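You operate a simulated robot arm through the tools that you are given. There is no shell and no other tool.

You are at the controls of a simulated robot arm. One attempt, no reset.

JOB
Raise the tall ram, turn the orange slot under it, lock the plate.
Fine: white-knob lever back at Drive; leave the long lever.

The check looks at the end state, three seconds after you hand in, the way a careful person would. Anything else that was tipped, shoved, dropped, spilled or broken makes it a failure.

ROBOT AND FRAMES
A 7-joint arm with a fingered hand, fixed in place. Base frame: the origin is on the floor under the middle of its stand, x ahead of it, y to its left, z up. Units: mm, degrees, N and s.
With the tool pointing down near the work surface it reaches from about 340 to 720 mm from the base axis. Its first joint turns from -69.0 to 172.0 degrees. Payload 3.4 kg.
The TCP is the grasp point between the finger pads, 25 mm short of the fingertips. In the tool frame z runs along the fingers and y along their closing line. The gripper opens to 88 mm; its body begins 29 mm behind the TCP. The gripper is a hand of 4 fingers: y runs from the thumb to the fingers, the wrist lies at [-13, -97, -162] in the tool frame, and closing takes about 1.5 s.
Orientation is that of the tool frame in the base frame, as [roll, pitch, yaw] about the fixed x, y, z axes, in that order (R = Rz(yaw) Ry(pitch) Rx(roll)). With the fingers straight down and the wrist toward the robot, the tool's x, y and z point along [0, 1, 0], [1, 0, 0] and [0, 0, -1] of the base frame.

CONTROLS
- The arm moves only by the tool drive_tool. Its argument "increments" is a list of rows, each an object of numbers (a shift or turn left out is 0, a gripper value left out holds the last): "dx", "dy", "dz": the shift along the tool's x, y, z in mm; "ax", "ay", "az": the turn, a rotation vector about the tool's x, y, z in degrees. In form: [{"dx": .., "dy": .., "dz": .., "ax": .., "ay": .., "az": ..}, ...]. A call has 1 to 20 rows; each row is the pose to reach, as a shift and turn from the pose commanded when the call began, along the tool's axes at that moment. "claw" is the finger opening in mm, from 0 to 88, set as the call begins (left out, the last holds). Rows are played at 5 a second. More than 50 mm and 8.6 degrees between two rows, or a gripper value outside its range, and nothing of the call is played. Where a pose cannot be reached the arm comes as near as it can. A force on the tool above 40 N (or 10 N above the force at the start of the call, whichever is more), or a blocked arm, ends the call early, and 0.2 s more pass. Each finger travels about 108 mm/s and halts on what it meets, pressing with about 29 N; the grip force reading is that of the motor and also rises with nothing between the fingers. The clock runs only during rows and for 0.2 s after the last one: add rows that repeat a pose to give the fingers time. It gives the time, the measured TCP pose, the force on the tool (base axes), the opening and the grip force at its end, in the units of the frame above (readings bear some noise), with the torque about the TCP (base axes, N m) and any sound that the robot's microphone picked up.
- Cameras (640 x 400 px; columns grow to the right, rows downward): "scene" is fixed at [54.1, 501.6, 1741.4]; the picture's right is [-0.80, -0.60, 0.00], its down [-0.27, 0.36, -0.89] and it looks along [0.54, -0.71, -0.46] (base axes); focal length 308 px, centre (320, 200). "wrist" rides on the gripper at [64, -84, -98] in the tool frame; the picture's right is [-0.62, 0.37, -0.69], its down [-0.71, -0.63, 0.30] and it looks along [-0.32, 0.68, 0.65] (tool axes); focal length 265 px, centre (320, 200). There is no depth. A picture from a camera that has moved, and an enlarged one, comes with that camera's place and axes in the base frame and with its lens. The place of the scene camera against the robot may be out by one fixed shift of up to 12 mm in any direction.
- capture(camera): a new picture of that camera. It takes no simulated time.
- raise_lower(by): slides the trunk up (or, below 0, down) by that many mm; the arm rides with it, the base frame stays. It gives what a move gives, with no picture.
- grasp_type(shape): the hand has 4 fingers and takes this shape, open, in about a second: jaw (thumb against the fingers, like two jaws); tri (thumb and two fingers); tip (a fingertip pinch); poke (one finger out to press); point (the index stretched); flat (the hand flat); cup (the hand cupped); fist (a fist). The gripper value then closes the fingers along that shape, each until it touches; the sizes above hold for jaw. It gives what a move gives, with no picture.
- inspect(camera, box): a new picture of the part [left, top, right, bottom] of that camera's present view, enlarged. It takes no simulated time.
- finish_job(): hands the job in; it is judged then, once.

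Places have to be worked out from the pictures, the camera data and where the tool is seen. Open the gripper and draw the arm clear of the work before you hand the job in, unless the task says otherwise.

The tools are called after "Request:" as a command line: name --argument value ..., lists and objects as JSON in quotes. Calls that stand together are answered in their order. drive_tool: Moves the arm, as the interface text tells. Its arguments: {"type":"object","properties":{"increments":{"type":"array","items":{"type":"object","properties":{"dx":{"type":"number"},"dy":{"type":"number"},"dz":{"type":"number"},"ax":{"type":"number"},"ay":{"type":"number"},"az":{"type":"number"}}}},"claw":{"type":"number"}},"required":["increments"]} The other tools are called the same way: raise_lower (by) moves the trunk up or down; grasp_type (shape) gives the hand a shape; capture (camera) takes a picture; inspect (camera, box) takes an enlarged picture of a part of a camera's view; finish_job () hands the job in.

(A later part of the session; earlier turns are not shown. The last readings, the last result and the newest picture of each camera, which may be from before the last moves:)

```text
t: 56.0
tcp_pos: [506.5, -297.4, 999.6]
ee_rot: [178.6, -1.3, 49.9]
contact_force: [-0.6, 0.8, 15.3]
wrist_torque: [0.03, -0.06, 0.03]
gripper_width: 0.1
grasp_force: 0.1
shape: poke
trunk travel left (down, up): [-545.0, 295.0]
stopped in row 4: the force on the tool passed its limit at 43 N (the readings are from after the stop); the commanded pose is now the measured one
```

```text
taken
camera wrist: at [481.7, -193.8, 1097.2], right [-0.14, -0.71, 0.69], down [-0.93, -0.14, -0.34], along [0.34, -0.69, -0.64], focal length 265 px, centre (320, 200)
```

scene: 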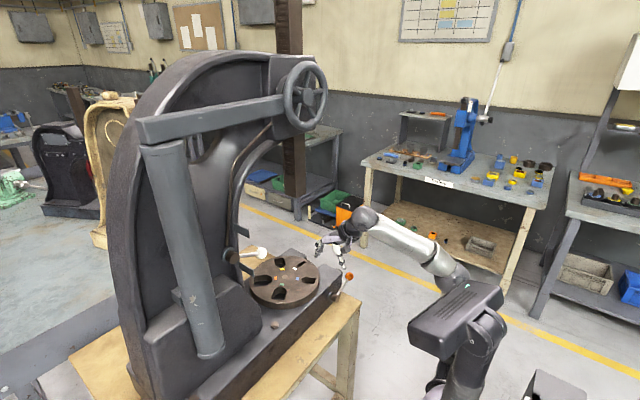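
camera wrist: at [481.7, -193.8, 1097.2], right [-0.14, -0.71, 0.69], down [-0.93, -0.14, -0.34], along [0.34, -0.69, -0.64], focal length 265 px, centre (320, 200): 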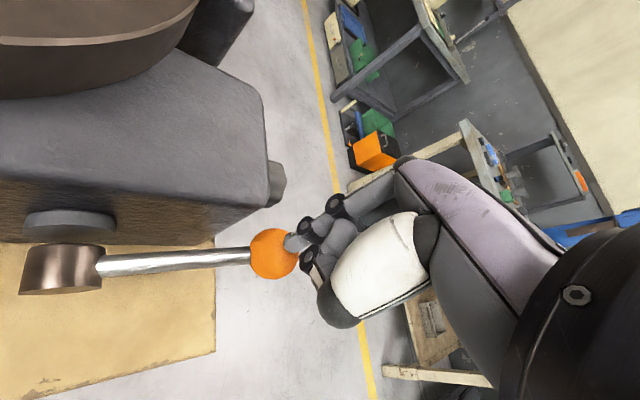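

The lever takes over 40 N downward without moving, so it is at its lower stop and must go up to release. I back off, then reorient the hand level (like for the white lever) to grip this ball and lift it.

Request:
drive_tool --increments '[{"dz": -20}, {"dz": -50}, {"dx": -25, "dy": -18, "dz": -60, "az": -8}, {"dx": -50, "dy": -36, "dz": -65, "az": -16}, {"dx": -70, "dy": -50, "dz": -70, "az": -24}, {"dx": -85, "dy": -62, "dz": -70, "az": -32}, {"dx": -95, "dy": -70, "dz": -70, "az": -40}]'

Request:
grasp_type --shape "jaw"

```text
t: 57.6
tcp_pos: [391.0, -326.2, 1063.5]
ee_rot: [178.6, -0.3, 90.0]
contact_force: [-0.3, 0.7, 0.3]
wrist_torque: [0.02, 0.0, 0.0]
gripper_width: 0.0
grasp_force: 0.1
shape: poke
trunk travel left (down, up): [-545.0, 295.0]
```

```text
t: 58.5
tcp_pos: [389.9, -325.5, 1064.1]
ee_rot: [178.6, -0.1, 90.0]
contact_force: [0.3, 0.7, 0.6]
wrist_torque: [0.0, -0.03, -0.02]
gripper_width: 87.9
grasp_force: 0.2
shape: jaw
trunk travel left (down, up): [-545.0, 295.0]
```

Now I pitch the hand up to nearly level in front of the orange ball.

Request:
drive_tool --increments '[{"ax": -7.8, "dx": 2, "dy": 1, "dz": 6}, {"ax": -15.6, "dx": 5, "dy": 2, "dz": 12}, {"ax": -23.4, "dx": 7, "dy": 3, "dz": 18}, {"ax": -31.2, "dx": 10, "dy": 4, "dz": 24}, {"ax": -39, "dx": 12, "dy": 5, "dz": 30}, {"ax": -46.8, "dx": 15, "dy": 6, "dz": 37}, {"ax": -54.6, "dx": 17, "dy": 7, "dz": 44}, {"ax": -62.4, "dx": 20, "dy": 8, "dz": 51}, {"ax": -70.2, "dx": 22, "dy": 9, "dz": 58}, {"ax": -78, "dx": 25, "dy": 10, "dz": 64}]'

Request:
capture --camera "wrist"

Request:
capture --camera "scene"

```text
t: 60.7
tcp_pos: [411.9, -310.1, 1001.0]
ee_rot: [100.5, -0.1, 89.9]
contact_force: [-0.2, 1.1, -0.6]
wrist_torque: [0.01, -0.01, -0.04]
gripper_width: 87.7
grasp_force: 0.1
shape: jaw
out of reach, approached as far as the arm can: row 8, 9, 10
trunk travel left (down, up): [-545.0, 295.0]
```

```text
taken
camera wrist: at [299.8, -244.9, 936.7], right [-0.62, -0.62, 0.49], down [0.18, -0.71, -0.68], along [0.77, -0.33, 0.55], focal length 265 px, centre (320, 200)
```

wrist: 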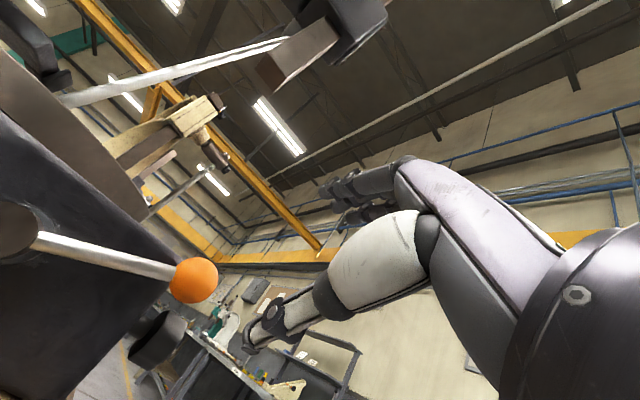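

```text
taken
```

scene: 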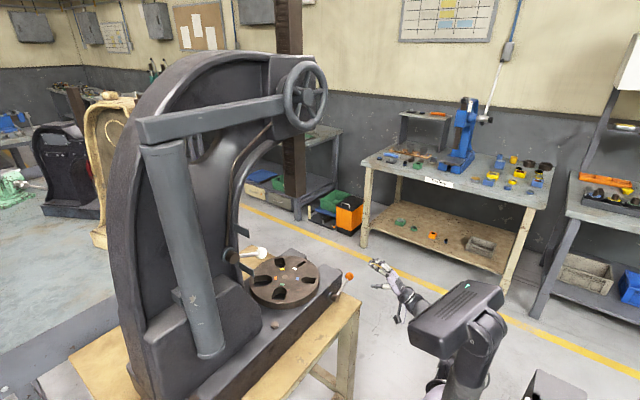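

The last rows were slightly out of reach but the hand is nearly level; the ball shows again at about [511,-291.5,958]. I lower the trunk 40 mm so the hand comes to ball height.

Request:
raise_lower --by -40

Request:
capture --camera "wrist"

```text
t: 61.5
tcp_pos: [411.3, -310.4, 961.5]
ee_rot: [100.5, -0.2, 90.0]
contact_force: [-0.1, 0.0, 0.2]
wrist_torque: [0.0, -0.04, 0.02]
gripper_width: 87.8
grasp_force: 0.2
shape: jaw
trunk travel left (down, up): [-505.0, 335.0]
```

```text
taken
camera wrist: at [299.5, -245.0, 896.9], right [-0.61, -0.62, 0.49], down [0.18, -0.71, -0.68], along [0.77, -0.33, 0.55], focal length 265 px, centre (320, 200)
```

wrist: 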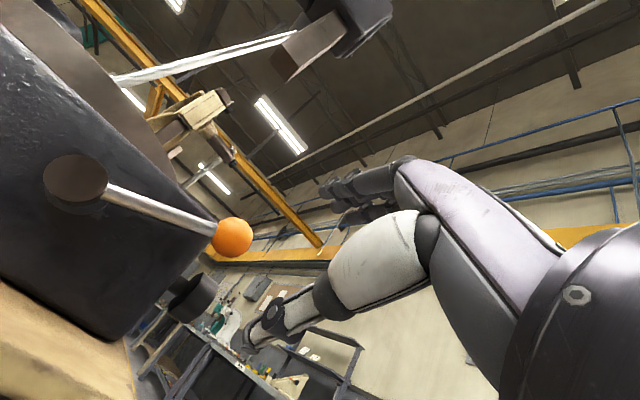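

The ball sits at [511,-293,958]. I advance with the hand open so the ball comes between fingers above and thumb below.

Request:
drive_tool --increments '[{"dx": 4, "dy": 3, "dz": 20}, {"dx": 8, "dy": 6, "dz": 40}, {"dx": 12, "dy": 9, "dz": 60}, {"dx": 15, "dy": 12, "dz": 75}, {"dx": 16, "dy": 14, "dz": 87}, {"dx": 16, "dy": 15.5, "dz": 95}]'

Request:
capture --camera "wrist"

Request:
inspect --camera "scene" --box '[300, 240, 400, 320]'

```text
t: 62.9
tcp_pos: [466.3, -322.4, 954.7]
ee_rot: [100.7, -0.2, 90.1]
contact_force: [-0.1, -0.7, 1.5]
wrist_torque: [-0.01, -0.02, 0.05]
gripper_width: 88.2
grasp_force: 0.1
shape: jaw
out of reach, approached as far as the arm can: row 3, 4, 5, 6
trunk travel left (down, up): [-505.0, 335.0]
```

```text
taken
camera wrist: at [354.4, -257.9, 890.1], right [-0.61, -0.62, 0.49], down [0.18, -0.71, -0.68], along [0.77, -0.33, 0.55], focal length 265 px, centre (320, 200)
```

wrist: 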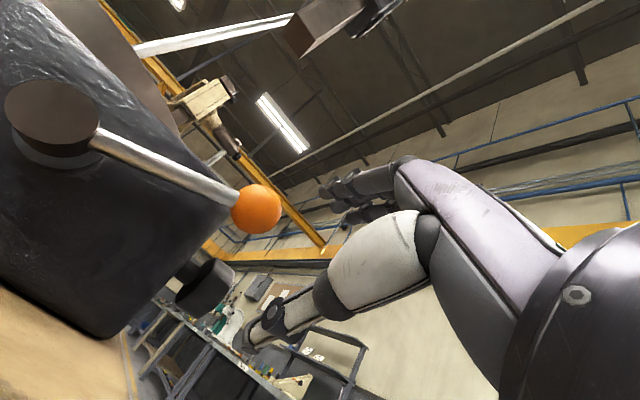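

```text
5.00 times, centred on (350, 280) of scene
camera zoom: at [54.1, 501.6, 1741.4], right [-0.8, -0.6, 0.0], down [-0.27, 0.36, -0.89], along [0.54, -0.71, -0.46], focal length 1542 px, centre (170, -200)
```

zoom: 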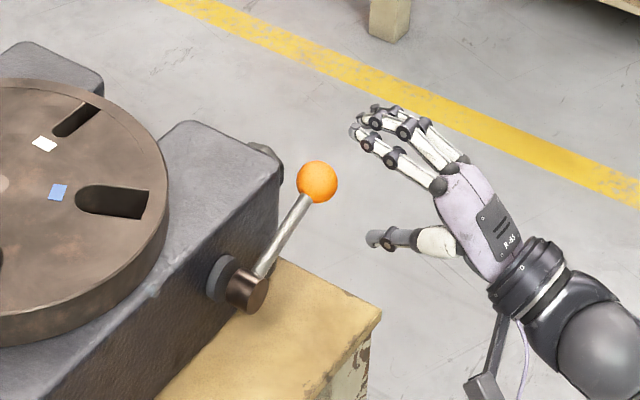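

This orientation is out of reach this low relative to the trunk. I back off slightly and raise the hand with the arm, then lower the trunk instead so that the arm geometry matches the one that worked at the white lever.

Request:
drive_tool --increments '[{"dy": 0, "dz": -15}, {"dy": 18, "dz": -24}, {"dy": 38, "dz": -28}, {"dy": 58, "dz": -32}, {"dy": 78, "dz": -36}, {"dy": 98, "dz": -40}, {"dy": 118, "dz": -43}, {"dy": 138, "dz": -47}, {"dy": 158, "dz": -50}, {"dy": 178, "dz": -54}, {"dy": 198, "dz": -58}]'

```text
t: 65.3
tcp_pos: [445.7, -321.1, 1159.7]
ee_rot: [100.6, -0.2, 89.9]
contact_force: [-0.5, -0.2, -0.5]
wrist_torque: [-0.02, -0.01, -0.01]
gripper_width: 87.7
grasp_force: 0.1
shape: jaw
trunk travel left (down, up): [-505.0, 335.0]
```

Reached. Now I lower the trunk 200 mm so the hand returns to ball height in front of it.

Request:
raise_lower --by -200

Request:
capture --camera "wrist"

Request:
capture --camera "scene"

```text
t: 67.5
tcp_pos: [445.0, -322.0, 959.4]
ee_rot: [100.6, -0.2, 89.9]
contact_force: [0.0, 0.3, 0.1]
wrist_torque: [0.02, -0.01, 0.01]
gripper_width: 88.1
grasp_force: 0.0
shape: jaw
trunk travel left (down, up): [-305.0, 535.0]
```

```text
taken
camera wrist: at [333.9, -256.9, 895.7], right [-0.61, -0.62, 0.49], down [0.18, -0.71, -0.68], along [0.77, -0.33, 0.55], focal length 265 px, centre (320, 200)
```

wrist: 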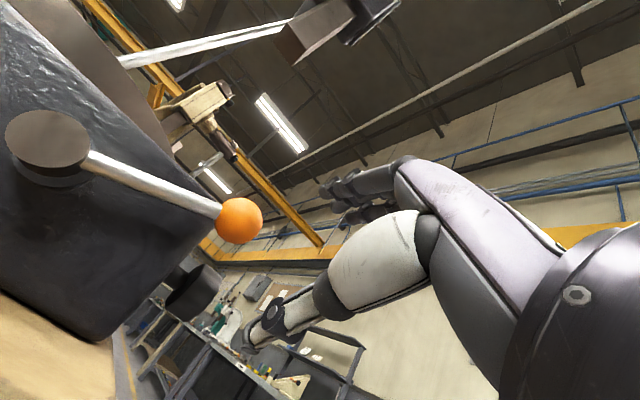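

```text
taken
```

scene: 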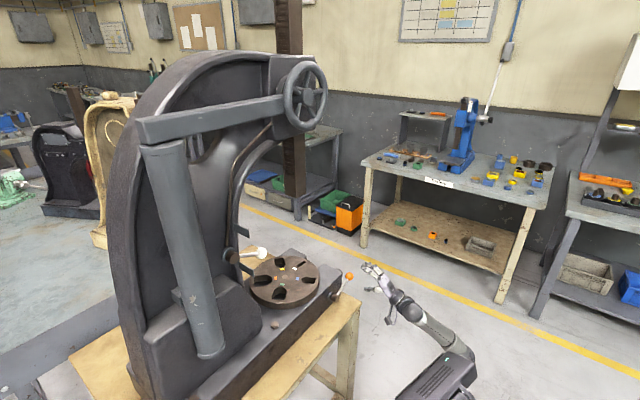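

Ball confirmed at about [511,-292,959]. I advance onto it.

Request:
drive_tool --increments '[{"dx": 8, "dy": 3, "dz": 12}, {"dx": 16, "dy": 6, "dz": 25}, {"dx": 22, "dy": 8, "dz": 38}, {"dx": 26, "dy": 10.5, "dz": 50}, {"dx": 28, "dy": 12.5, "dz": 61}]'

Request:
capture --camera "wrist"

Request:
inspect --camera "scene" --box '[300, 240, 400, 320]'

```text
t: 68.7
tcp_pos: [508.2, -295.1, 959.5]
ee_rot: [100.7, -0.2, 90.0]
contact_force: [0.6, -0.2, 0.0]
wrist_torque: [-0.02, 0.01, 0.0]
gripper_width: 87.7
grasp_force: 0.1
shape: jaw
trunk travel left (down, up): [-305.0, 535.0]
```

```text
taken
camera wrist: at [396.8, -229.5, 896.1], right [-0.61, -0.62, 0.49], down [0.18, -0.71, -0.68], along [0.77, -0.33, 0.55], focal length 265 px, centre (320, 200)
```

wrist: 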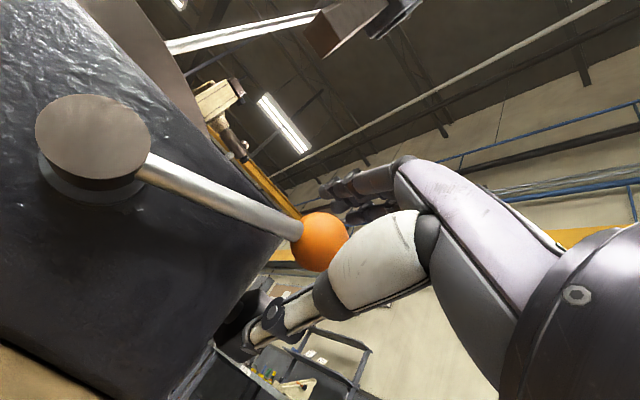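

```text
5.00 times, centred on (350, 280) of scene
camera zoom: at [54.1, 501.6, 1741.4], right [-0.8, -0.6, 0.0], down [-0.27, 0.36, -0.89], along [0.54, -0.71, -0.46], focal length 1542 px, centre (170, -200)
```

zoom: 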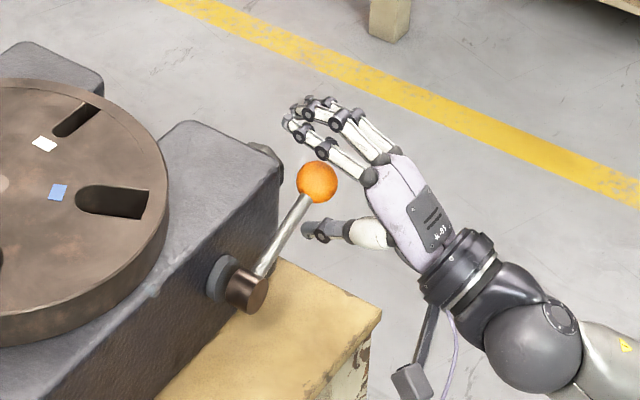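

The ball is in place between thumb and fingers, just as with the white one. I close on it.

Request:
drive_tool --claw 0 --increments '[{"dx": 0}, {"dx": 0}, {"dx": 0}, {"dx": 0}, {"dx": 0}, {"dx": 0}, {"dx": 0}, {"dx": 0}]'

Request:
capture --camera "wrist"

```text
t: 70.5
tcp_pos: [508.3, -295.2, 960.0]
ee_rot: [100.7, -0.2, 89.8]
contact_force: [7.1, -1.1, 7.0]
wrist_torque: [0.02, -0.37, 0.01]
gripper_width: 12.3
grasp_force: 29.0
shape: jaw
trunk travel left (down, up): [-305.0, 535.0]
```

```text
taken
camera wrist: at [396.9, -229.4, 896.1], right [-0.61, -0.62, 0.49], down [0.18, -0.71, -0.68], along [0.77, -0.33, 0.55], focal length 265 px, centre (320, 200)
```

wrist: 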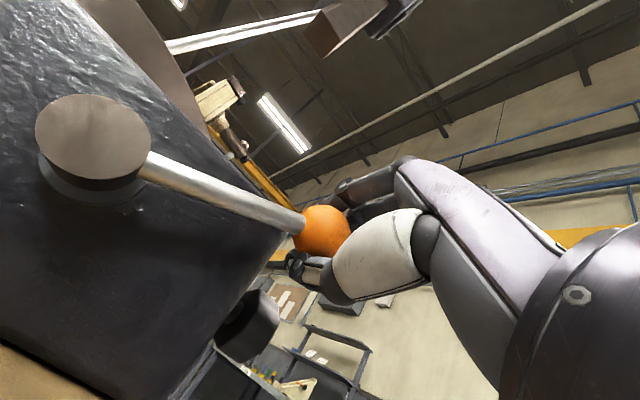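

Gripped with 29 N. I lift along the lever's arc in small steps and watch the force.

Request:
drive_tool --increments '[{"dx": 1.6, "dy": 3.6, "dz": -0.7}, {"dx": 3.3, "dy": 7.2, "dz": -1.3}, {"dx": 5.5, "dy": 11, "dz": -2}, {"dx": 7.7, "dy": 14.8, "dz": -2.8}]'

Request:
capture --camera "wrist"

```text
t: 71.5
tcp_pos: [509.9, -286.7, 974.1]
ee_rot: [100.8, -0.2, 89.9]
contact_force: [6.2, 0.1, -4.4]
wrist_torque: [-0.11, -0.02, -0.01]
gripper_width: 12.9
grasp_force: 29.3
shape: jaw
trunk travel left (down, up): [-305.0, 535.0]
```

```text
taken
camera wrist: at [398.3, -221.2, 910.7], right [-0.61, -0.62, 0.49], down [0.18, -0.71, -0.68], along [0.77, -0.33, 0.55], focal length 265 px, centre (320, 200)
```

wrist: 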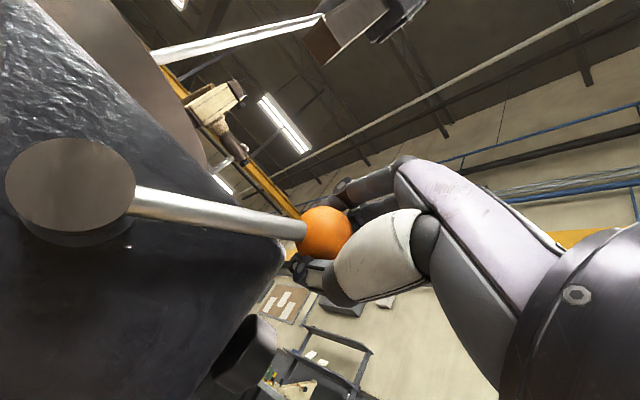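

It lifts freely. I continue up the arc, rolling the hand along with the lever so the rod stays clear of the thumb.

Request:
drive_tool --increments '[{"dx": 2.4, "dy": 3.6, "dz": -0.7, "az": -2}, {"dx": 5, "dy": 7.2, "dz": -1.4, "az": -4.5}, {"dx": 7.8, "dy": 10.7, "dz": -2, "az": -7}, {"dx": 10.7, "dy": 14, "dz": -2.6, "az": -9.5}, {"dx": 13.7, "dy": 17.1, "dz": -3.2, "az": -12}, {"dx": 16.9, "dy": 20.1, "dz": -3.8, "az": -14.5}]'

Request:
capture --camera "wrist"

Request:
inspect --camera "scene" --box '[300, 240, 400, 320]'

```text
t: 72.9
tcp_pos: [509.1, -270.9, 995.1]
ee_rot: [101.0, 14.1, 92.6]
contact_force: [11.2, -0.2, -1.0]
wrist_torque: [-0.06, 0.01, -0.04]
gripper_width: 12.6
grasp_force: 29.3
shape: jaw
trunk travel left (down, up): [-305.0, 535.0]
```

```text
taken
camera wrist: at [395.8, -227.8, 917.8], right [-0.59, -0.51, 0.63], down [0.22, -0.85, -0.48], along [0.78, -0.15, 0.61], focal length 265 px, centre (320, 200)
```

wrist: 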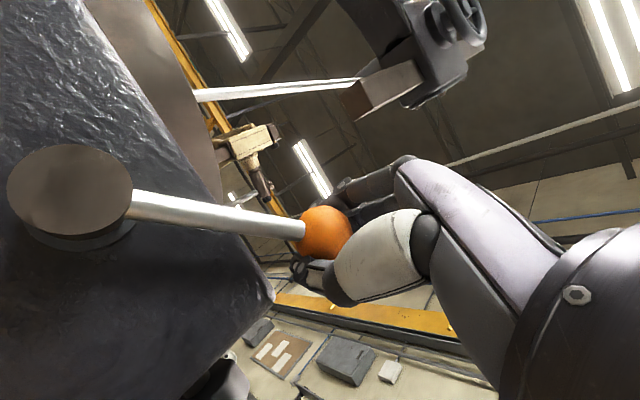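

```text
5.00 times, centred on (350, 280) of scene
camera zoom: at [54.1, 501.6, 1741.4], right [-0.8, -0.6, 0.0], down [-0.27, 0.36, -0.89], along [0.54, -0.71, -0.46], focal length 1542 px, centre (170, -200)
```

zoom: 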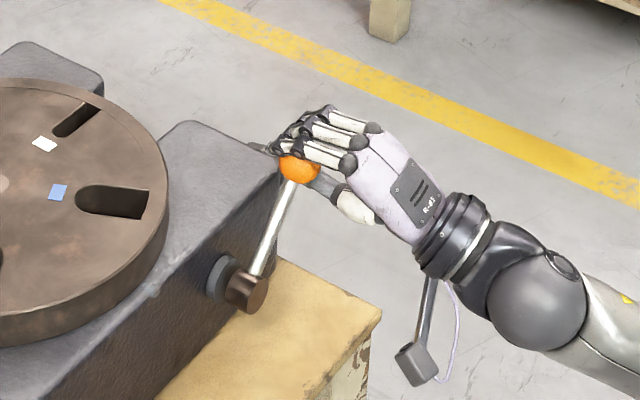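

Lever at about 47° and still moving freely. I continue the arc, to find the far stop.

Request:
drive_tool --increments '[{"dx": 2.6, "dy": 3.6, "dz": -0.5, "az": -2}, {"dx": 5.2, "dy": 7.2, "dz": -1.1, "az": -4}, {"dx": 8, "dy": 10.6, "dz": -1.6, "az": -6.5}, {"dx": 10.9, "dy": 13.85, "dz": -2, "az": -9}, {"dx": 14, "dy": 17, "dz": -2.5, "az": -11.5}, {"dx": 17.2, "dy": 20.1, "dz": -2.9, "az": -14}]'

Request:
capture --camera "wrist"

Request:
inspect --camera "scene" --box '[300, 240, 400, 320]'

```text
t: 74.3
tcp_pos: [509.7, -249.4, 1010.1]
ee_rot: [102.1, 27.8, 95.6]
contact_force: [13.2, -4.0, 2.5]
wrist_torque: [-0.06, 0.02, -0.14]
gripper_width: 12.5
grasp_force: 29.0
shape: jaw
trunk travel left (down, up): [-305.0, 535.0]
```

```text
taken
camera wrist: at [394.4, -230.8, 926.4], right [-0.57, -0.37, 0.74], down [0.26, -0.93, -0.27], along [0.78, 0.04, 0.62], focal length 265 px, centre (320, 200)
```

wrist: 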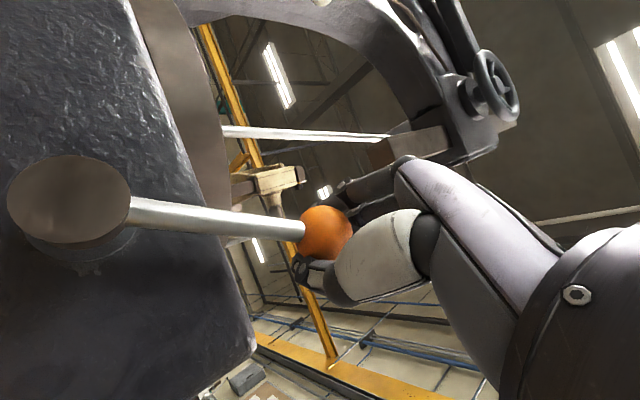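

```text
5.00 times, centred on (350, 280) of scene
camera zoom: at [54.1, 501.6, 1741.4], right [-0.8, -0.6, 0.0], down [-0.27, 0.36, -0.89], along [0.54, -0.71, -0.46], focal length 1542 px, centre (170, -200)
```

zoom: 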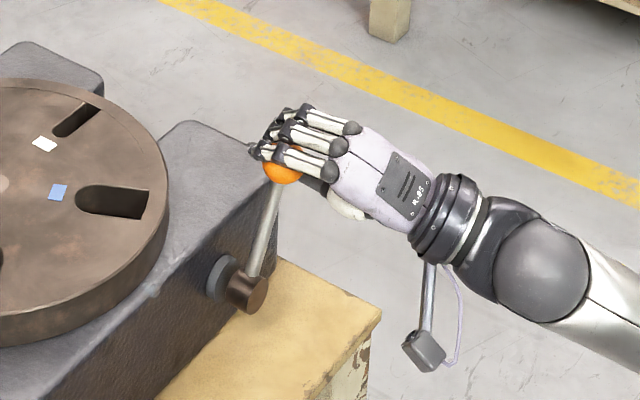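

Still free at about 62°. I keep following the arc.

Request:
drive_tool --increments '[{"dx": 2.6, "dy": 3.6, "dz": -0.4, "az": -2}, {"dx": 5.3, "dy": 7.1, "dz": -0.7, "az": -4}, {"dx": 8.2, "dy": 10.4, "dz": -1, "az": -6.5}, {"dx": 11.2, "dy": 13.7, "dz": -1.3, "az": -9}, {"dx": 14.4, "dy": 16.8, "dz": -1.5, "az": -11.5}, {"dx": 17.7, "dy": 19.9, "dz": -1.7, "az": -14}]'

Request:
capture --camera "wrist"

Request:
inspect --camera "scene" --box '[300, 240, 400, 320]'

```text
t: 75.7
tcp_pos: [510.7, -223.2, 1019.6]
ee_rot: [104.4, 41.5, 99.6]
contact_force: [14.6, -1.9, 6.9]
wrist_torque: [-0.09, 0.03, -0.18]
gripper_width: 12.4
grasp_force: 28.8
shape: jaw
trunk travel left (down, up): [-305.0, 535.0]
```

```text
taken
camera wrist: at [394.3, -230.9, 934.7], right [-0.55, -0.21, 0.81], down [0.3, -0.95, -0.04], along [0.78, 0.22, 0.59], focal length 265 px, centre (320, 200)
```

wrist: 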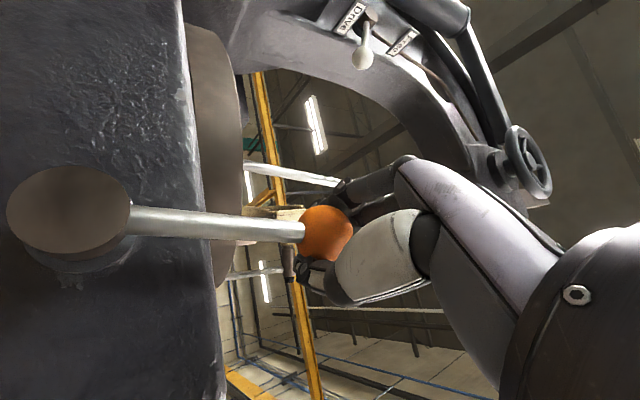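

```text
5.00 times, centred on (350, 280) of scene
camera zoom: at [54.1, 501.6, 1741.4], right [-0.8, -0.6, 0.0], down [-0.27, 0.36, -0.89], along [0.54, -0.71, -0.46], focal length 1542 px, centre (170, -200)
```

zoom: 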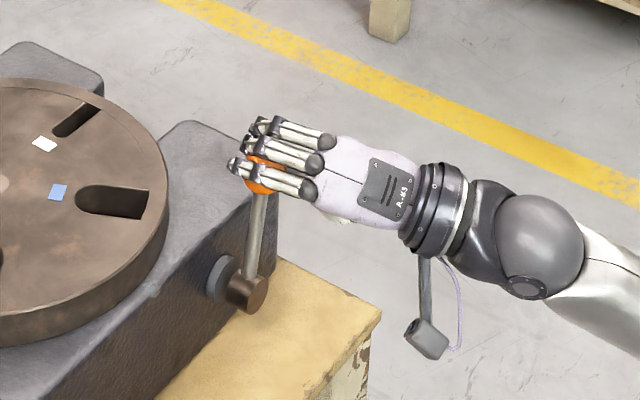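

About 77° now with modest force. I go a little further to find the stop.

Request:
drive_tool --increments '[{"dx": 2.7, "dy": 3.5, "dz": -0.2, "az": -2}, {"dx": 5.4, "dy": 7, "dz": -0.3, "az": -4}, {"dx": 8.3, "dy": 10.4, "dz": -0.4, "az": -6}, {"dx": 11.3, "dy": 13.7, "dz": -0.5, "az": -8}]'

Request:
capture --camera "wrist"

Request:
inspect --camera "scene" --box '[300, 240, 400, 320]'

```text
t: 76.7
tcp_pos: [510.4, -205.7, 1022.2]
ee_rot: [106.6, 49.2, 102.8]
contact_force: [12.7, -0.1, 3.1]
wrist_torque: [-0.14, 0.01, -0.22]
gripper_width: 12.4
grasp_force: 29.0
shape: jaw
trunk travel left (down, up): [-305.0, 535.0]
```

```text
taken
camera wrist: at [394.9, -227.8, 939.5], right [-0.55, -0.11, 0.83], down [0.33, -0.94, 0.09], along [0.77, 0.32, 0.55], focal length 265 px, centre (320, 200)
```

wrist: 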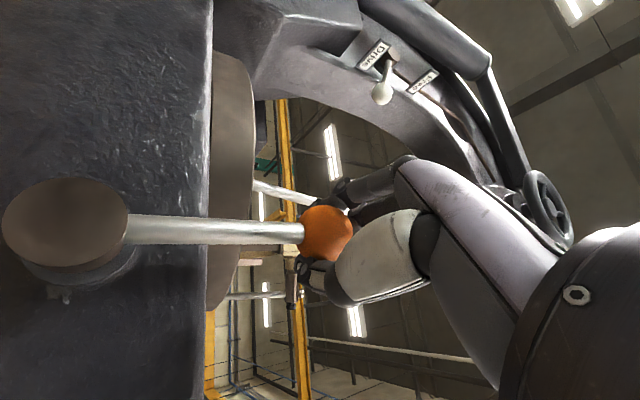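

```text
5.00 times, centred on (350, 280) of scene
camera zoom: at [54.1, 501.6, 1741.4], right [-0.8, -0.6, 0.0], down [-0.27, 0.36, -0.89], along [0.54, -0.71, -0.46], focal length 1542 px, centre (170, -200)
```

zoom: 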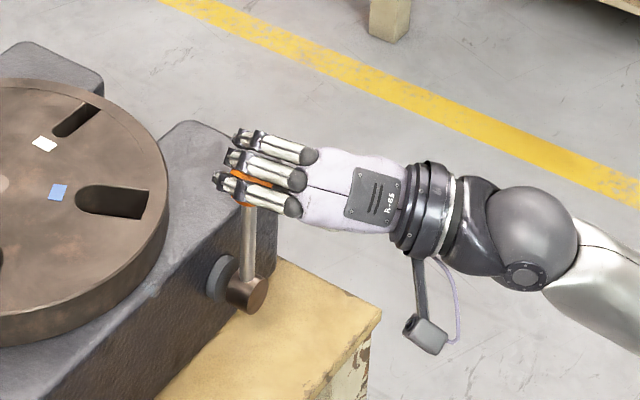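

Lever nearly vertical (≈87°), still free. I go on a bit further.

Request:
drive_tool --increments '[{"dx": 2.9, "dy": 3.5, "az": -1.5}, {"dx": 5.7, "dy": 6.9, "az": -3}, {"dx": 8.8, "dy": 10.1, "az": -4.5}, {"dx": 11.8, "dy": 13.2, "az": -6}, {"dx": 15.2, "dy": 16.2, "az": -7.5}, {"dx": 18.5, "dy": 19.1, "az": -9}]'

Request:
capture --camera "wrist"

Request:
inspect --camera "scene" --box '[300, 240, 400, 320]'

```text
t: 77.8
tcp_pos: [511.7, -197.7, 1022.6]
ee_rot: [108.1, 54.9, 104.2]
contact_force: [11.5, -18.6, 6.2]
wrist_torque: [0.06, -0.02, -0.26]
gripper_width: 13.2
grasp_force: 29.5
shape: jaw
trunk travel left (down, up): [-305.0, 535.0]
stopped in row 5: the force on the tool passed its limit at 41 N (the readings are from after the stop); the commanded pose is now the measured one
```

```text
taken
camera wrist: at [396.5, -229.4, 941.8], right [-0.55, -0.03, 0.83], down [0.33, -0.93, 0.18], along [0.76, 0.38, 0.52], focal length 265 px, centre (320, 200)
```

wrist: 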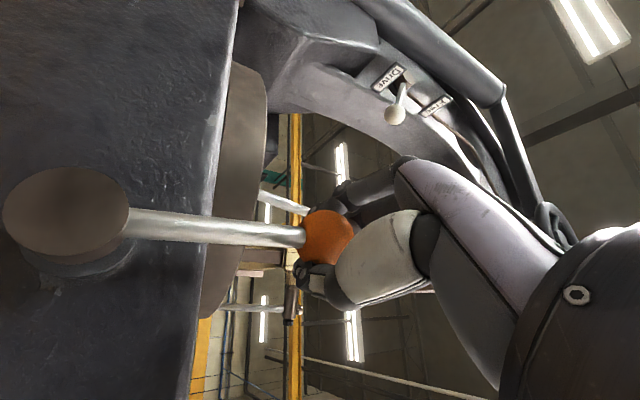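

```text
5.00 times, centred on (350, 280) of scene
camera zoom: at [54.1, 501.6, 1741.4], right [-0.8, -0.6, 0.0], down [-0.27, 0.36, -0.89], along [0.54, -0.71, -0.46], focal length 1542 px, centre (170, -200)
```

zoom: 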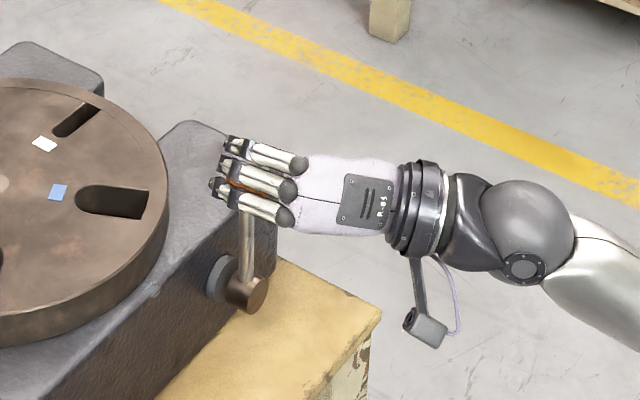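

The stop is felt at about 90° (lever vertical): that should be unlocked. I open the hand and withdraw straight back.

Request:
drive_tool --claw 88 --increments '[{"dx": 0}, {"dx": 0}, {"dx": 0}, {"dx": 0}, {"dx": 0}, {"dx": 0}, {"dx": 0}, {"dx": 0}]'

Request:
drive_tool --increments '[{"dz": -12}, {"dz": -30}, {"dz": -55}, {"dz": -80}, {"dz": -105}]'

Request:
capture --camera "wrist"

Request:
capture --camera "scene"

```text
t: 79.6
tcp_pos: [508.3, -190.1, 1024.1]
ee_rot: [108.3, 55.3, 104.9]
contact_force: [0.2, 0.7, 0.2]
wrist_torque: [-0.03, -0.01, 0.02]
gripper_width: 87.7
grasp_force: 0.1
shape: jaw
trunk travel left (down, up): [-305.0, 535.0]
```

```text
t: 80.8
tcp_pos: [404.2, -190.3, 1041.9]
ee_rot: [108.2, 55.4, 104.7]
contact_force: [-0.2, -0.4, -0.4]
wrist_torque: [0.0, -0.03, 0.01]
gripper_width: 87.6
grasp_force: 0.1
shape: jaw
trunk travel left (down, up): [-305.0, 535.0]
```

```text
taken
camera wrist: at [289.7, -222.9, 962.5], right [-0.55, -0.03, 0.83], down [0.34, -0.92, 0.19], along [0.76, 0.39, 0.52], focal length 265 px, centre (320, 200)
```

wrist: 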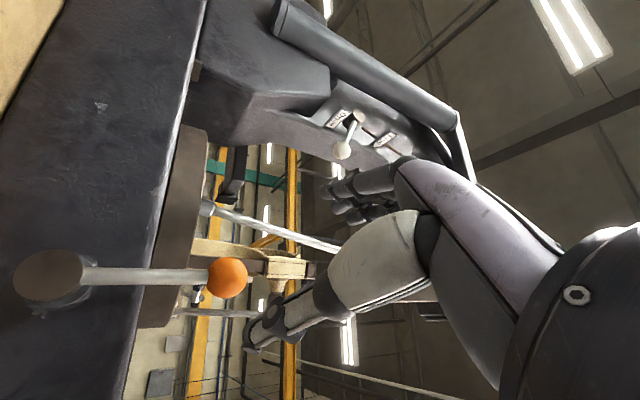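

```text
taken
```

scene: 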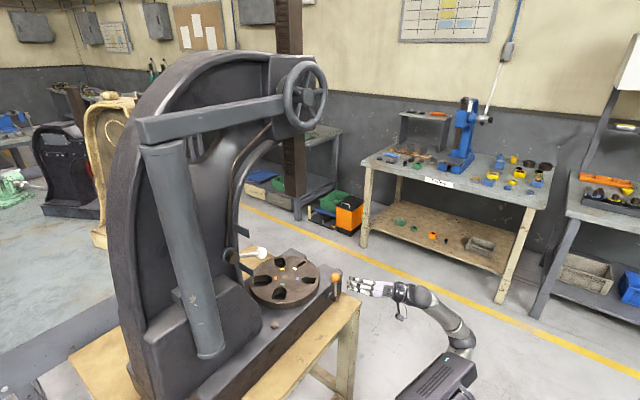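

The lever stays upright on its own. I raise the trunk back up, then turn the hand back to pointing down for the plate.

Request:
raise_lower --by 240

Request:
drive_tool --increments '[{"az": 8}, {"az": 16}, {"az": 24}, {"az": 32}, {"az": 40}, {"az": 48}, {"az": 56}]'

```text
t: 83.3
tcp_pos: [404.9, -189.8, 1282.0]
ee_rot: [108.3, 55.3, 104.9]
contact_force: [-0.4, 0.3, -0.2]
wrist_torque: [0.02, 0.0, 0.02]
gripper_width: 87.6
grasp_force: 0.1
shape: jaw
trunk travel left (down, up): [-545.0, 295.0]
```

```text
t: 84.9
tcp_pos: [405.2, -190.6, 1283.6]
ee_rot: [100.3, 0.7, 89.7]
contact_force: [0.3, -0.3, 0.1]
wrist_torque: [0.01, -0.04, 0.01]
gripper_width: 87.6
grasp_force: 0.1
shape: jaw
trunk travel left (down, up): [-545.0, 295.0]
```

Roll undone. Now I pitch down to vertical while moving over toward the plate.

Request:
drive_tool --increments '[{"ax": 8, "dx": 8, "dy": -9, "dz": 9}, {"ax": 16, "dx": 16, "dy": -19, "dz": 19}, {"ax": 24, "dx": 24, "dy": -29, "dz": 28}, {"ax": 32, "dx": 32, "dy": -39, "dz": 37}, {"ax": 40, "dx": 40, "dy": -49, "dz": 47}, {"ax": 48, "dx": 48, "dy": -59, "dz": 56}, {"ax": 56, "dx": 56, "dy": -69, "dz": 66}, {"ax": 64, "dx": 64, "dy": -79, "dz": 75}, {"ax": 72, "dx": 72, "dy": -89, "dz": 85}, {"ax": 79.5, "dx": 80, "dy": -98, "dz": 94}]'

Request:
grasp_type --shape "poke"

Request:
capture --camera "wrist"

Request:
inspect --camera "scene" --box '[240, 240, 370, 310]'

```text
t: 87.1
tcp_pos: [480.4, -111.4, 1167.6]
ee_rot: [-180.0, 0.7, 89.8]
contact_force: [0.2, -0.2, -0.7]
wrist_torque: [-0.04, -0.03, 0.0]
gripper_width: 87.7
grasp_force: 0.2
shape: jaw
trunk travel left (down, up): [-545.0, 295.0]
```

```text
t: 88.0
tcp_pos: [480.3, -112.2, 1168.5]
ee_rot: [179.8, 0.6, 89.7]
contact_force: [-0.2, 0.0, 0.7]
wrist_torque: [-0.02, -0.01, -0.01]
gripper_width: 0.2
grasp_force: 0.1
shape: poke
trunk travel left (down, up): [-545.0, 295.0]
```

```text
taken
camera wrist: at [396.6, -45.2, 1266.0], right [0.36, -0.61, 0.7], down [-0.63, -0.71, -0.3], along [0.68, -0.34, -0.65], focal length 265 px, centre (320, 200)
```

wrist: 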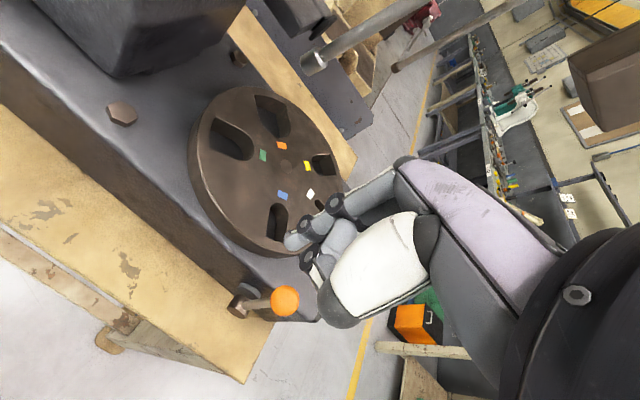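

```text
4.92 times, centred on (305, 275) of scene
camera zoom: at [54.1, 501.6, 1741.4], right [-0.8, -0.6, 0.0], down [-0.27, 0.36, -0.89], along [0.54, -0.71, -0.46], focal length 1518 px, centre (394, -169)
```

zoom: 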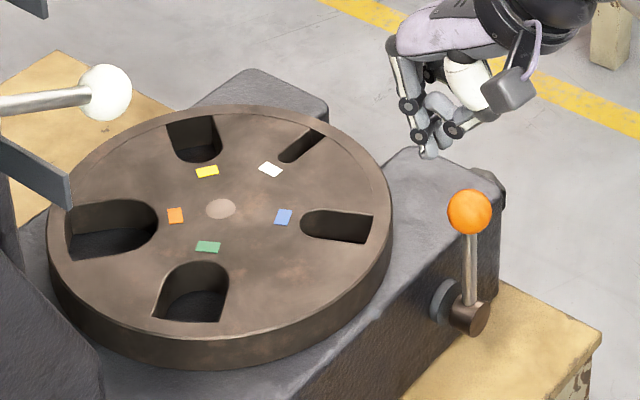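

The orange lever is up. I go back over the green slot along the same route as before, staying low and away from the white ball.

Request:
drive_tool --increments '[{"dx": 5, "dy": 15, "dz": 30}, {"dx": 10, "dy": 35, "dz": 60}, {"dx": 20, "dy": 60, "dz": 85}, {"dx": 30, "dy": 85, "dz": 105}, {"dx": 45, "dy": 110, "dz": 110}, {"dx": 60, "dy": 130, "dz": 111}, {"dx": 74, "dy": 147, "dz": 111}]'

Request:
capture --camera "wrist"

Request:
inspect --camera "scene" --box '[240, 240, 320, 310]'

```text
t: 89.6
tcp_pos: [628.1, -38.9, 1057.3]
ee_rot: [180.0, 0.7, 89.8]
contact_force: [-0.2, -0.1, -0.8]
wrist_torque: [-0.04, -0.01, 0.04]
gripper_width: 0.2
grasp_force: 0.1
shape: poke
trunk travel left (down, up): [-545.0, 295.0]
```

```text
taken
camera wrist: at [545.0, 27.8, 1154.3], right [0.36, -0.61, 0.7], down [-0.63, -0.72, -0.3], along [0.68, -0.34, -0.65], focal length 265 px, centre (320, 200)
```

wrist: 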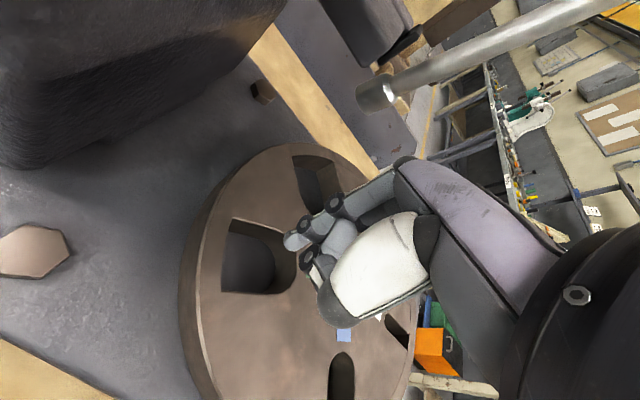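

```text
5.71 times, centred on (280, 275) of scene
camera zoom: at [54.1, 501.6, 1741.4], right [-0.8, -0.6, 0.0], down [-0.27, 0.36, -0.89], along [0.54, -0.71, -0.46], focal length 1762 px, centre (549, -229)
```

zoom: 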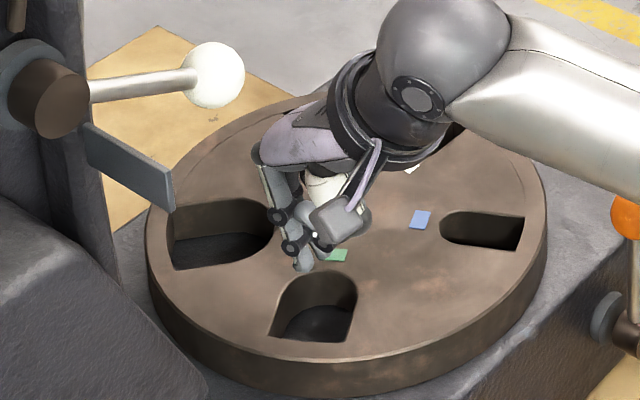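

Same hover position as before. I lower into the slot and push counter-clockwise along the arc, now with the lock lever up.

Request:
drive_tool --increments '[{"dz": 15}, {"dz": 30}, {"dz": 40}, {"dz": 50}, {"dx": -3, "dy": -5.2, "dz": 50}, {"dx": -6.3, "dy": -10.2, "dz": 50}, {"dx": -10, "dy": -14.9, "dz": 50}, {"dx": -12, "dy": -17.1, "dz": 50}, {"dx": -14, "dy": -19.3, "dz": 50}, {"dx": -18.3, "dy": -23.5, "dz": 50}]'

Request:
inspect --camera "scene" --box '[240, 240, 320, 310]'

Request:
capture --camera "wrist"

```text
t: 91.8
tcp_pos: [604.0, -58.7, 1007.5]
ee_rot: [179.9, 0.6, 89.7]
contact_force: [0.3, -0.1, -0.1]
wrist_torque: [0.02, 0.0, 0.05]
gripper_width: 0.0
grasp_force: 0.1
shape: poke
trunk travel left (down, up): [-545.0, 295.0]
```

```text
5.71 times, centred on (280, 275) of scene
camera zoom: at [54.1, 501.6, 1741.4], right [-0.8, -0.6, 0.0], down [-0.27, 0.36, -0.89], along [0.54, -0.71, -0.46], focal length 1762 px, centre (549, -229)
```

zoom: 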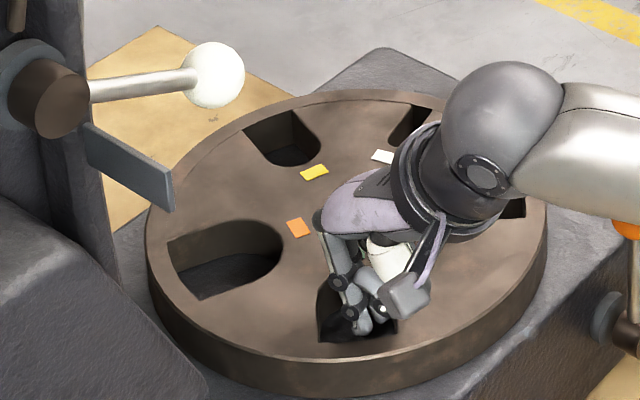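

```text
taken
camera wrist: at [520.9, 7.9, 1104.3], right [0.36, -0.61, 0.7], down [-0.63, -0.71, -0.3], along [0.68, -0.34, -0.65], focal length 265 px, centre (320, 200)
```

wrist: 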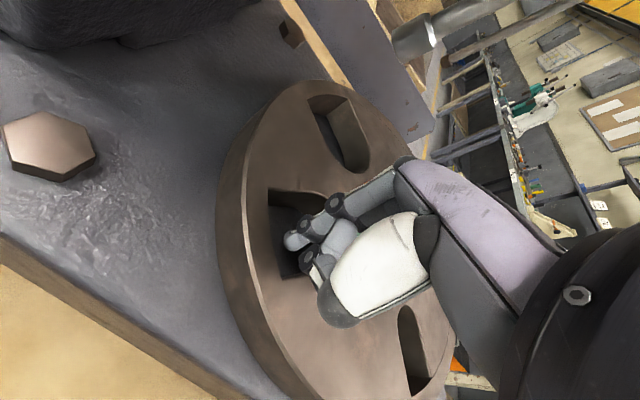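

The plate turns freely now — the lock is released. I continue pushing the green slot along the arc counter-clockwise.

Request:
drive_tool --increments '[{"dx": -5.5, "dy": -5}, {"dx": -11.7, "dy": -9.1}, {"dx": -18.2, "dy": -12.6}, {"dx": -25, "dy": -15.6}, {"dx": -32.1, "dy": -17.9}, {"dx": -39.3, "dy": -19.6}, {"dx": -46.6, "dy": -20.7}, {"dx": -54, "dy": -21.2}]'

Request:
inspect --camera "scene" --box '[230, 230, 350, 320]'

Request:
capture --camera "wrist"

```text
t: 93.6
tcp_pos: [582.9, -112.8, 1006.6]
ee_rot: [179.9, 0.7, 89.6]
contact_force: [-0.2, -0.3, -0.9]
wrist_torque: [0.0, 0.02, 0.01]
gripper_width: 0.0
grasp_force: 0.0
shape: poke
trunk travel left (down, up): [-545.0, 295.0]
```

```text
4.44 times, centred on (290, 275) of scene
camera zoom: at [54.1, 501.6, 1741.4], right [-0.8, -0.6, 0.0], down [-0.27, 0.36, -0.89], along [0.54, -0.71, -0.46], focal length 1371 px, centre (453, -133)
```

zoom: 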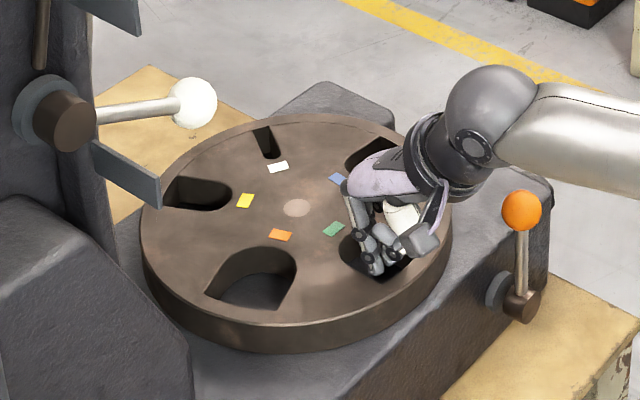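

```text
taken
camera wrist: at [499.7, -46.7, 1104.7], right [0.36, -0.61, 0.7], down [-0.63, -0.71, -0.3], along [0.68, -0.34, -0.65], focal length 265 px, centre (320, 200)
```

wrist: 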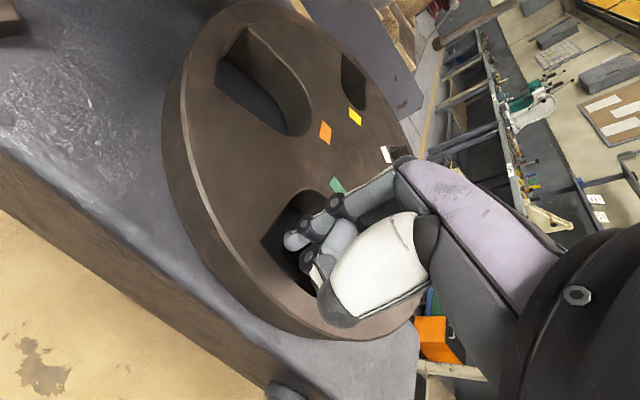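

Turning well: green is now near 190° and orange near 115°. I continue the same push.

Request:
drive_tool --increments '[{"dx": -7.4, "dy": 0.2}, {"dx": -14.8, "dy": 1}, {"dx": -22.1, "dy": 2.5}, {"dx": -29.2, "dy": 4.6}, {"dx": -36.1, "dy": 7.3}, {"dx": -42.7, "dy": 10.7}, {"dx": -49, "dy": 14.5}]'

Request:
inspect --camera "scene" --box '[230, 230, 350, 320]'

Request:
capture --camera "wrist"

```text
t: 95.2
tcp_pos: [597.5, -163.1, 1008.3]
ee_rot: [179.7, 0.7, 89.6]
contact_force: [-0.4, 0.0, -0.1]
wrist_torque: [0.02, -0.03, -0.01]
gripper_width: 0.3
grasp_force: 0.0
shape: poke
trunk travel left (down, up): [-545.0, 295.0]
```

```text
4.44 times, centred on (290, 275) of scene
camera zoom: at [54.1, 501.6, 1741.4], right [-0.8, -0.6, 0.0], down [-0.27, 0.36, -0.89], along [0.54, -0.71, -0.46], focal length 1371 px, centre (453, -133)
```

zoom: 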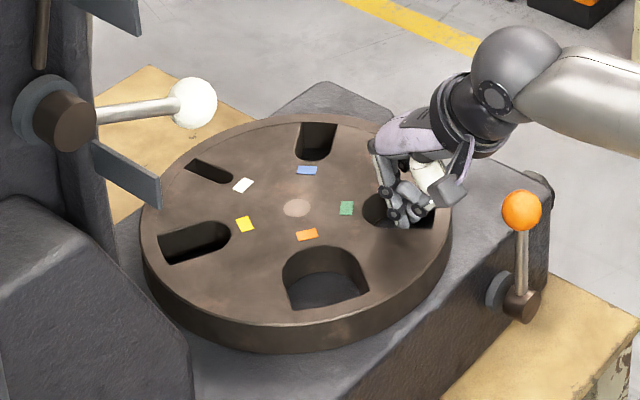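

```text
taken
camera wrist: at [514.3, -96.1, 1105.4], right [0.36, -0.61, 0.7], down [-0.63, -0.71, -0.3], along [0.68, -0.34, -0.65], focal length 265 px, centre (320, 200)
```

wrist: 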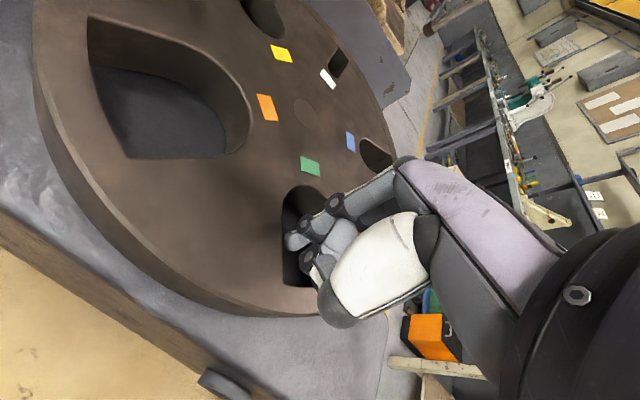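

Rotated about 95° so far (orange now near 145°). I push green some 25° further, then I'll switch to the orange slot itself.

Request:
drive_tool --increments '[{"dx": -6, "dy": 4.4}, {"dx": -11.5, "dy": 9.4}, {"dx": -16.7, "dy": 14.7}, {"dx": -21.3, "dy": 20.5}, {"dx": -25.4, "dy": 26.7}]'

Request:
inspect --camera "scene" --box '[230, 230, 350, 320]'

```text
t: 96.4
tcp_pos: [623.9, -186.9, 1008.9]
ee_rot: [179.9, 0.7, 89.7]
contact_force: [-0.5, 0.2, 0.5]
wrist_torque: [-0.02, 0.02, -0.03]
gripper_width: 0.0
grasp_force: 0.0
shape: poke
trunk travel left (down, up): [-545.0, 295.0]
```

```text
4.44 times, centred on (290, 275) of scene
camera zoom: at [54.1, 501.6, 1741.4], right [-0.8, -0.6, 0.0], down [-0.27, 0.36, -0.89], along [0.54, -0.71, -0.46], focal length 1371 px, centre (453, -133)
```

zoom: 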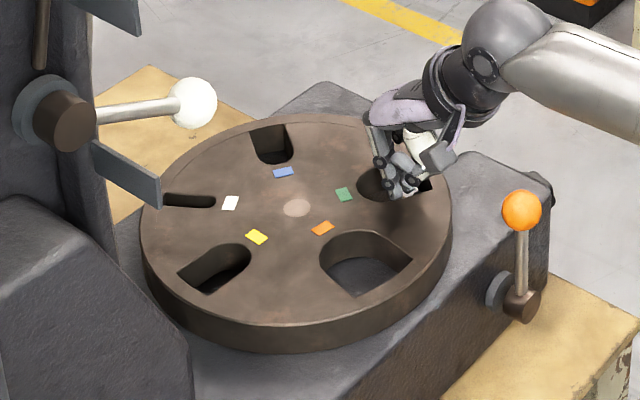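

Orange is at about 172° now. I lift out of the green slot and hover over the orange slot.

Request:
drive_tool --increments '[{"dx": 2, "dy": -2, "dz": -20}, {"dx": 4, "dy": -4, "dz": -45}, {"dx": 20, "dy": -12, "dz": -52}, {"dx": 40, "dy": -20, "dz": -52}, {"dx": 60, "dy": -28, "dz": -52}, {"dx": 78, "dy": -34, "dz": -52}, {"dx": 90.4, "dy": -39.2, "dz": -52}]'

Request:
capture --camera "wrist"

Request:
inspect --camera "scene" --box '[230, 230, 350, 320]'

```text
t: 98.0
tcp_pos: [583.7, -94.0, 1059.7]
ee_rot: [179.9, 0.7, 89.7]
contact_force: [-1.0, -0.2, 0.6]
wrist_torque: [-0.03, -0.01, 0.0]
gripper_width: 0.1
grasp_force: 0.1
shape: poke
trunk travel left (down, up): [-545.0, 295.0]
```

```text
taken
camera wrist: at [501.2, -27.9, 1157.1], right [0.36, -0.61, 0.7], down [-0.63, -0.71, -0.3], along [0.68, -0.34, -0.65], focal length 265 px, centre (320, 200)
```

wrist: 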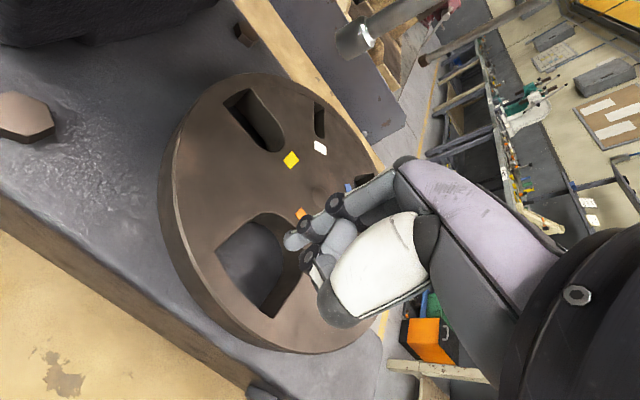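

```text
4.44 times, centred on (290, 275) of scene
camera zoom: at [54.1, 501.6, 1741.4], right [-0.8, -0.6, 0.0], down [-0.27, 0.36, -0.89], along [0.54, -0.71, -0.46], focal length 1371 px, centre (453, -133)
```

zoom: 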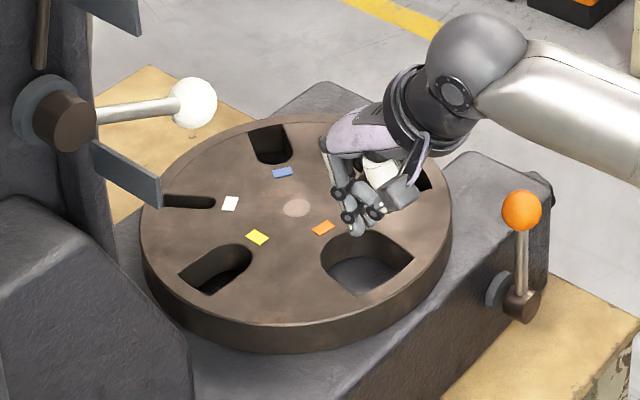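

The finger projects into the middle of the wide orange slot. I lower into it.

Request:
drive_tool --increments '[{"dz": 15}, {"dz": 30}, {"dz": 42}, {"dz": 52}]'

Request:
inspect --camera "scene" --box '[230, 230, 350, 320]'

Request:
inspect --camera "wrist" --box '[160, 120, 380, 340]'

```text
t: 99.0
tcp_pos: [586.9, -96.2, 1007.5]
ee_rot: [179.8, 0.7, 89.7]
contact_force: [-1.3, 0.5, -0.3]
wrist_torque: [-0.01, 0.0, -0.01]
gripper_width: 0.0
grasp_force: 0.1
shape: poke
trunk travel left (down, up): [-545.0, 295.0]
```

```text
4.44 times, centred on (290, 275) of scene
camera zoom: at [54.1, 501.6, 1741.4], right [-0.8, -0.6, 0.0], down [-0.27, 0.36, -0.89], along [0.54, -0.71, -0.46], focal length 1371 px, centre (453, -133)
```

zoom: 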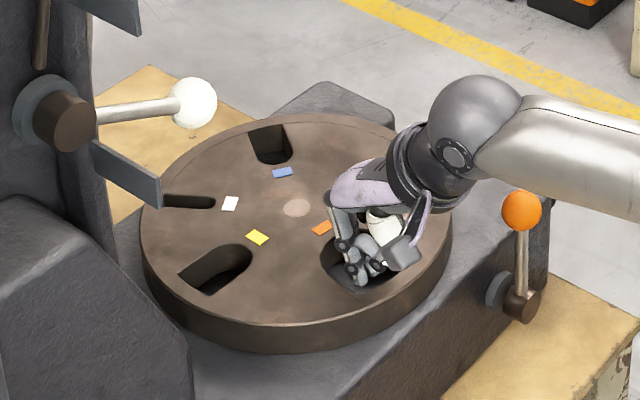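

```text
1.82 times, centred on (270, 230) of wrist
camera zoom: at [502.0, -30.1, 1104.9], right [0.36, -0.61, 0.7], down [-0.63, -0.71, -0.3], along [0.68, -0.34, -0.65], focal length 483 px, centre (411, 146)
```

zoom: 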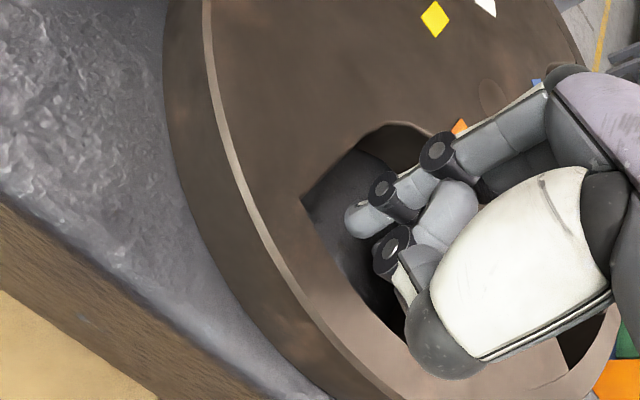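

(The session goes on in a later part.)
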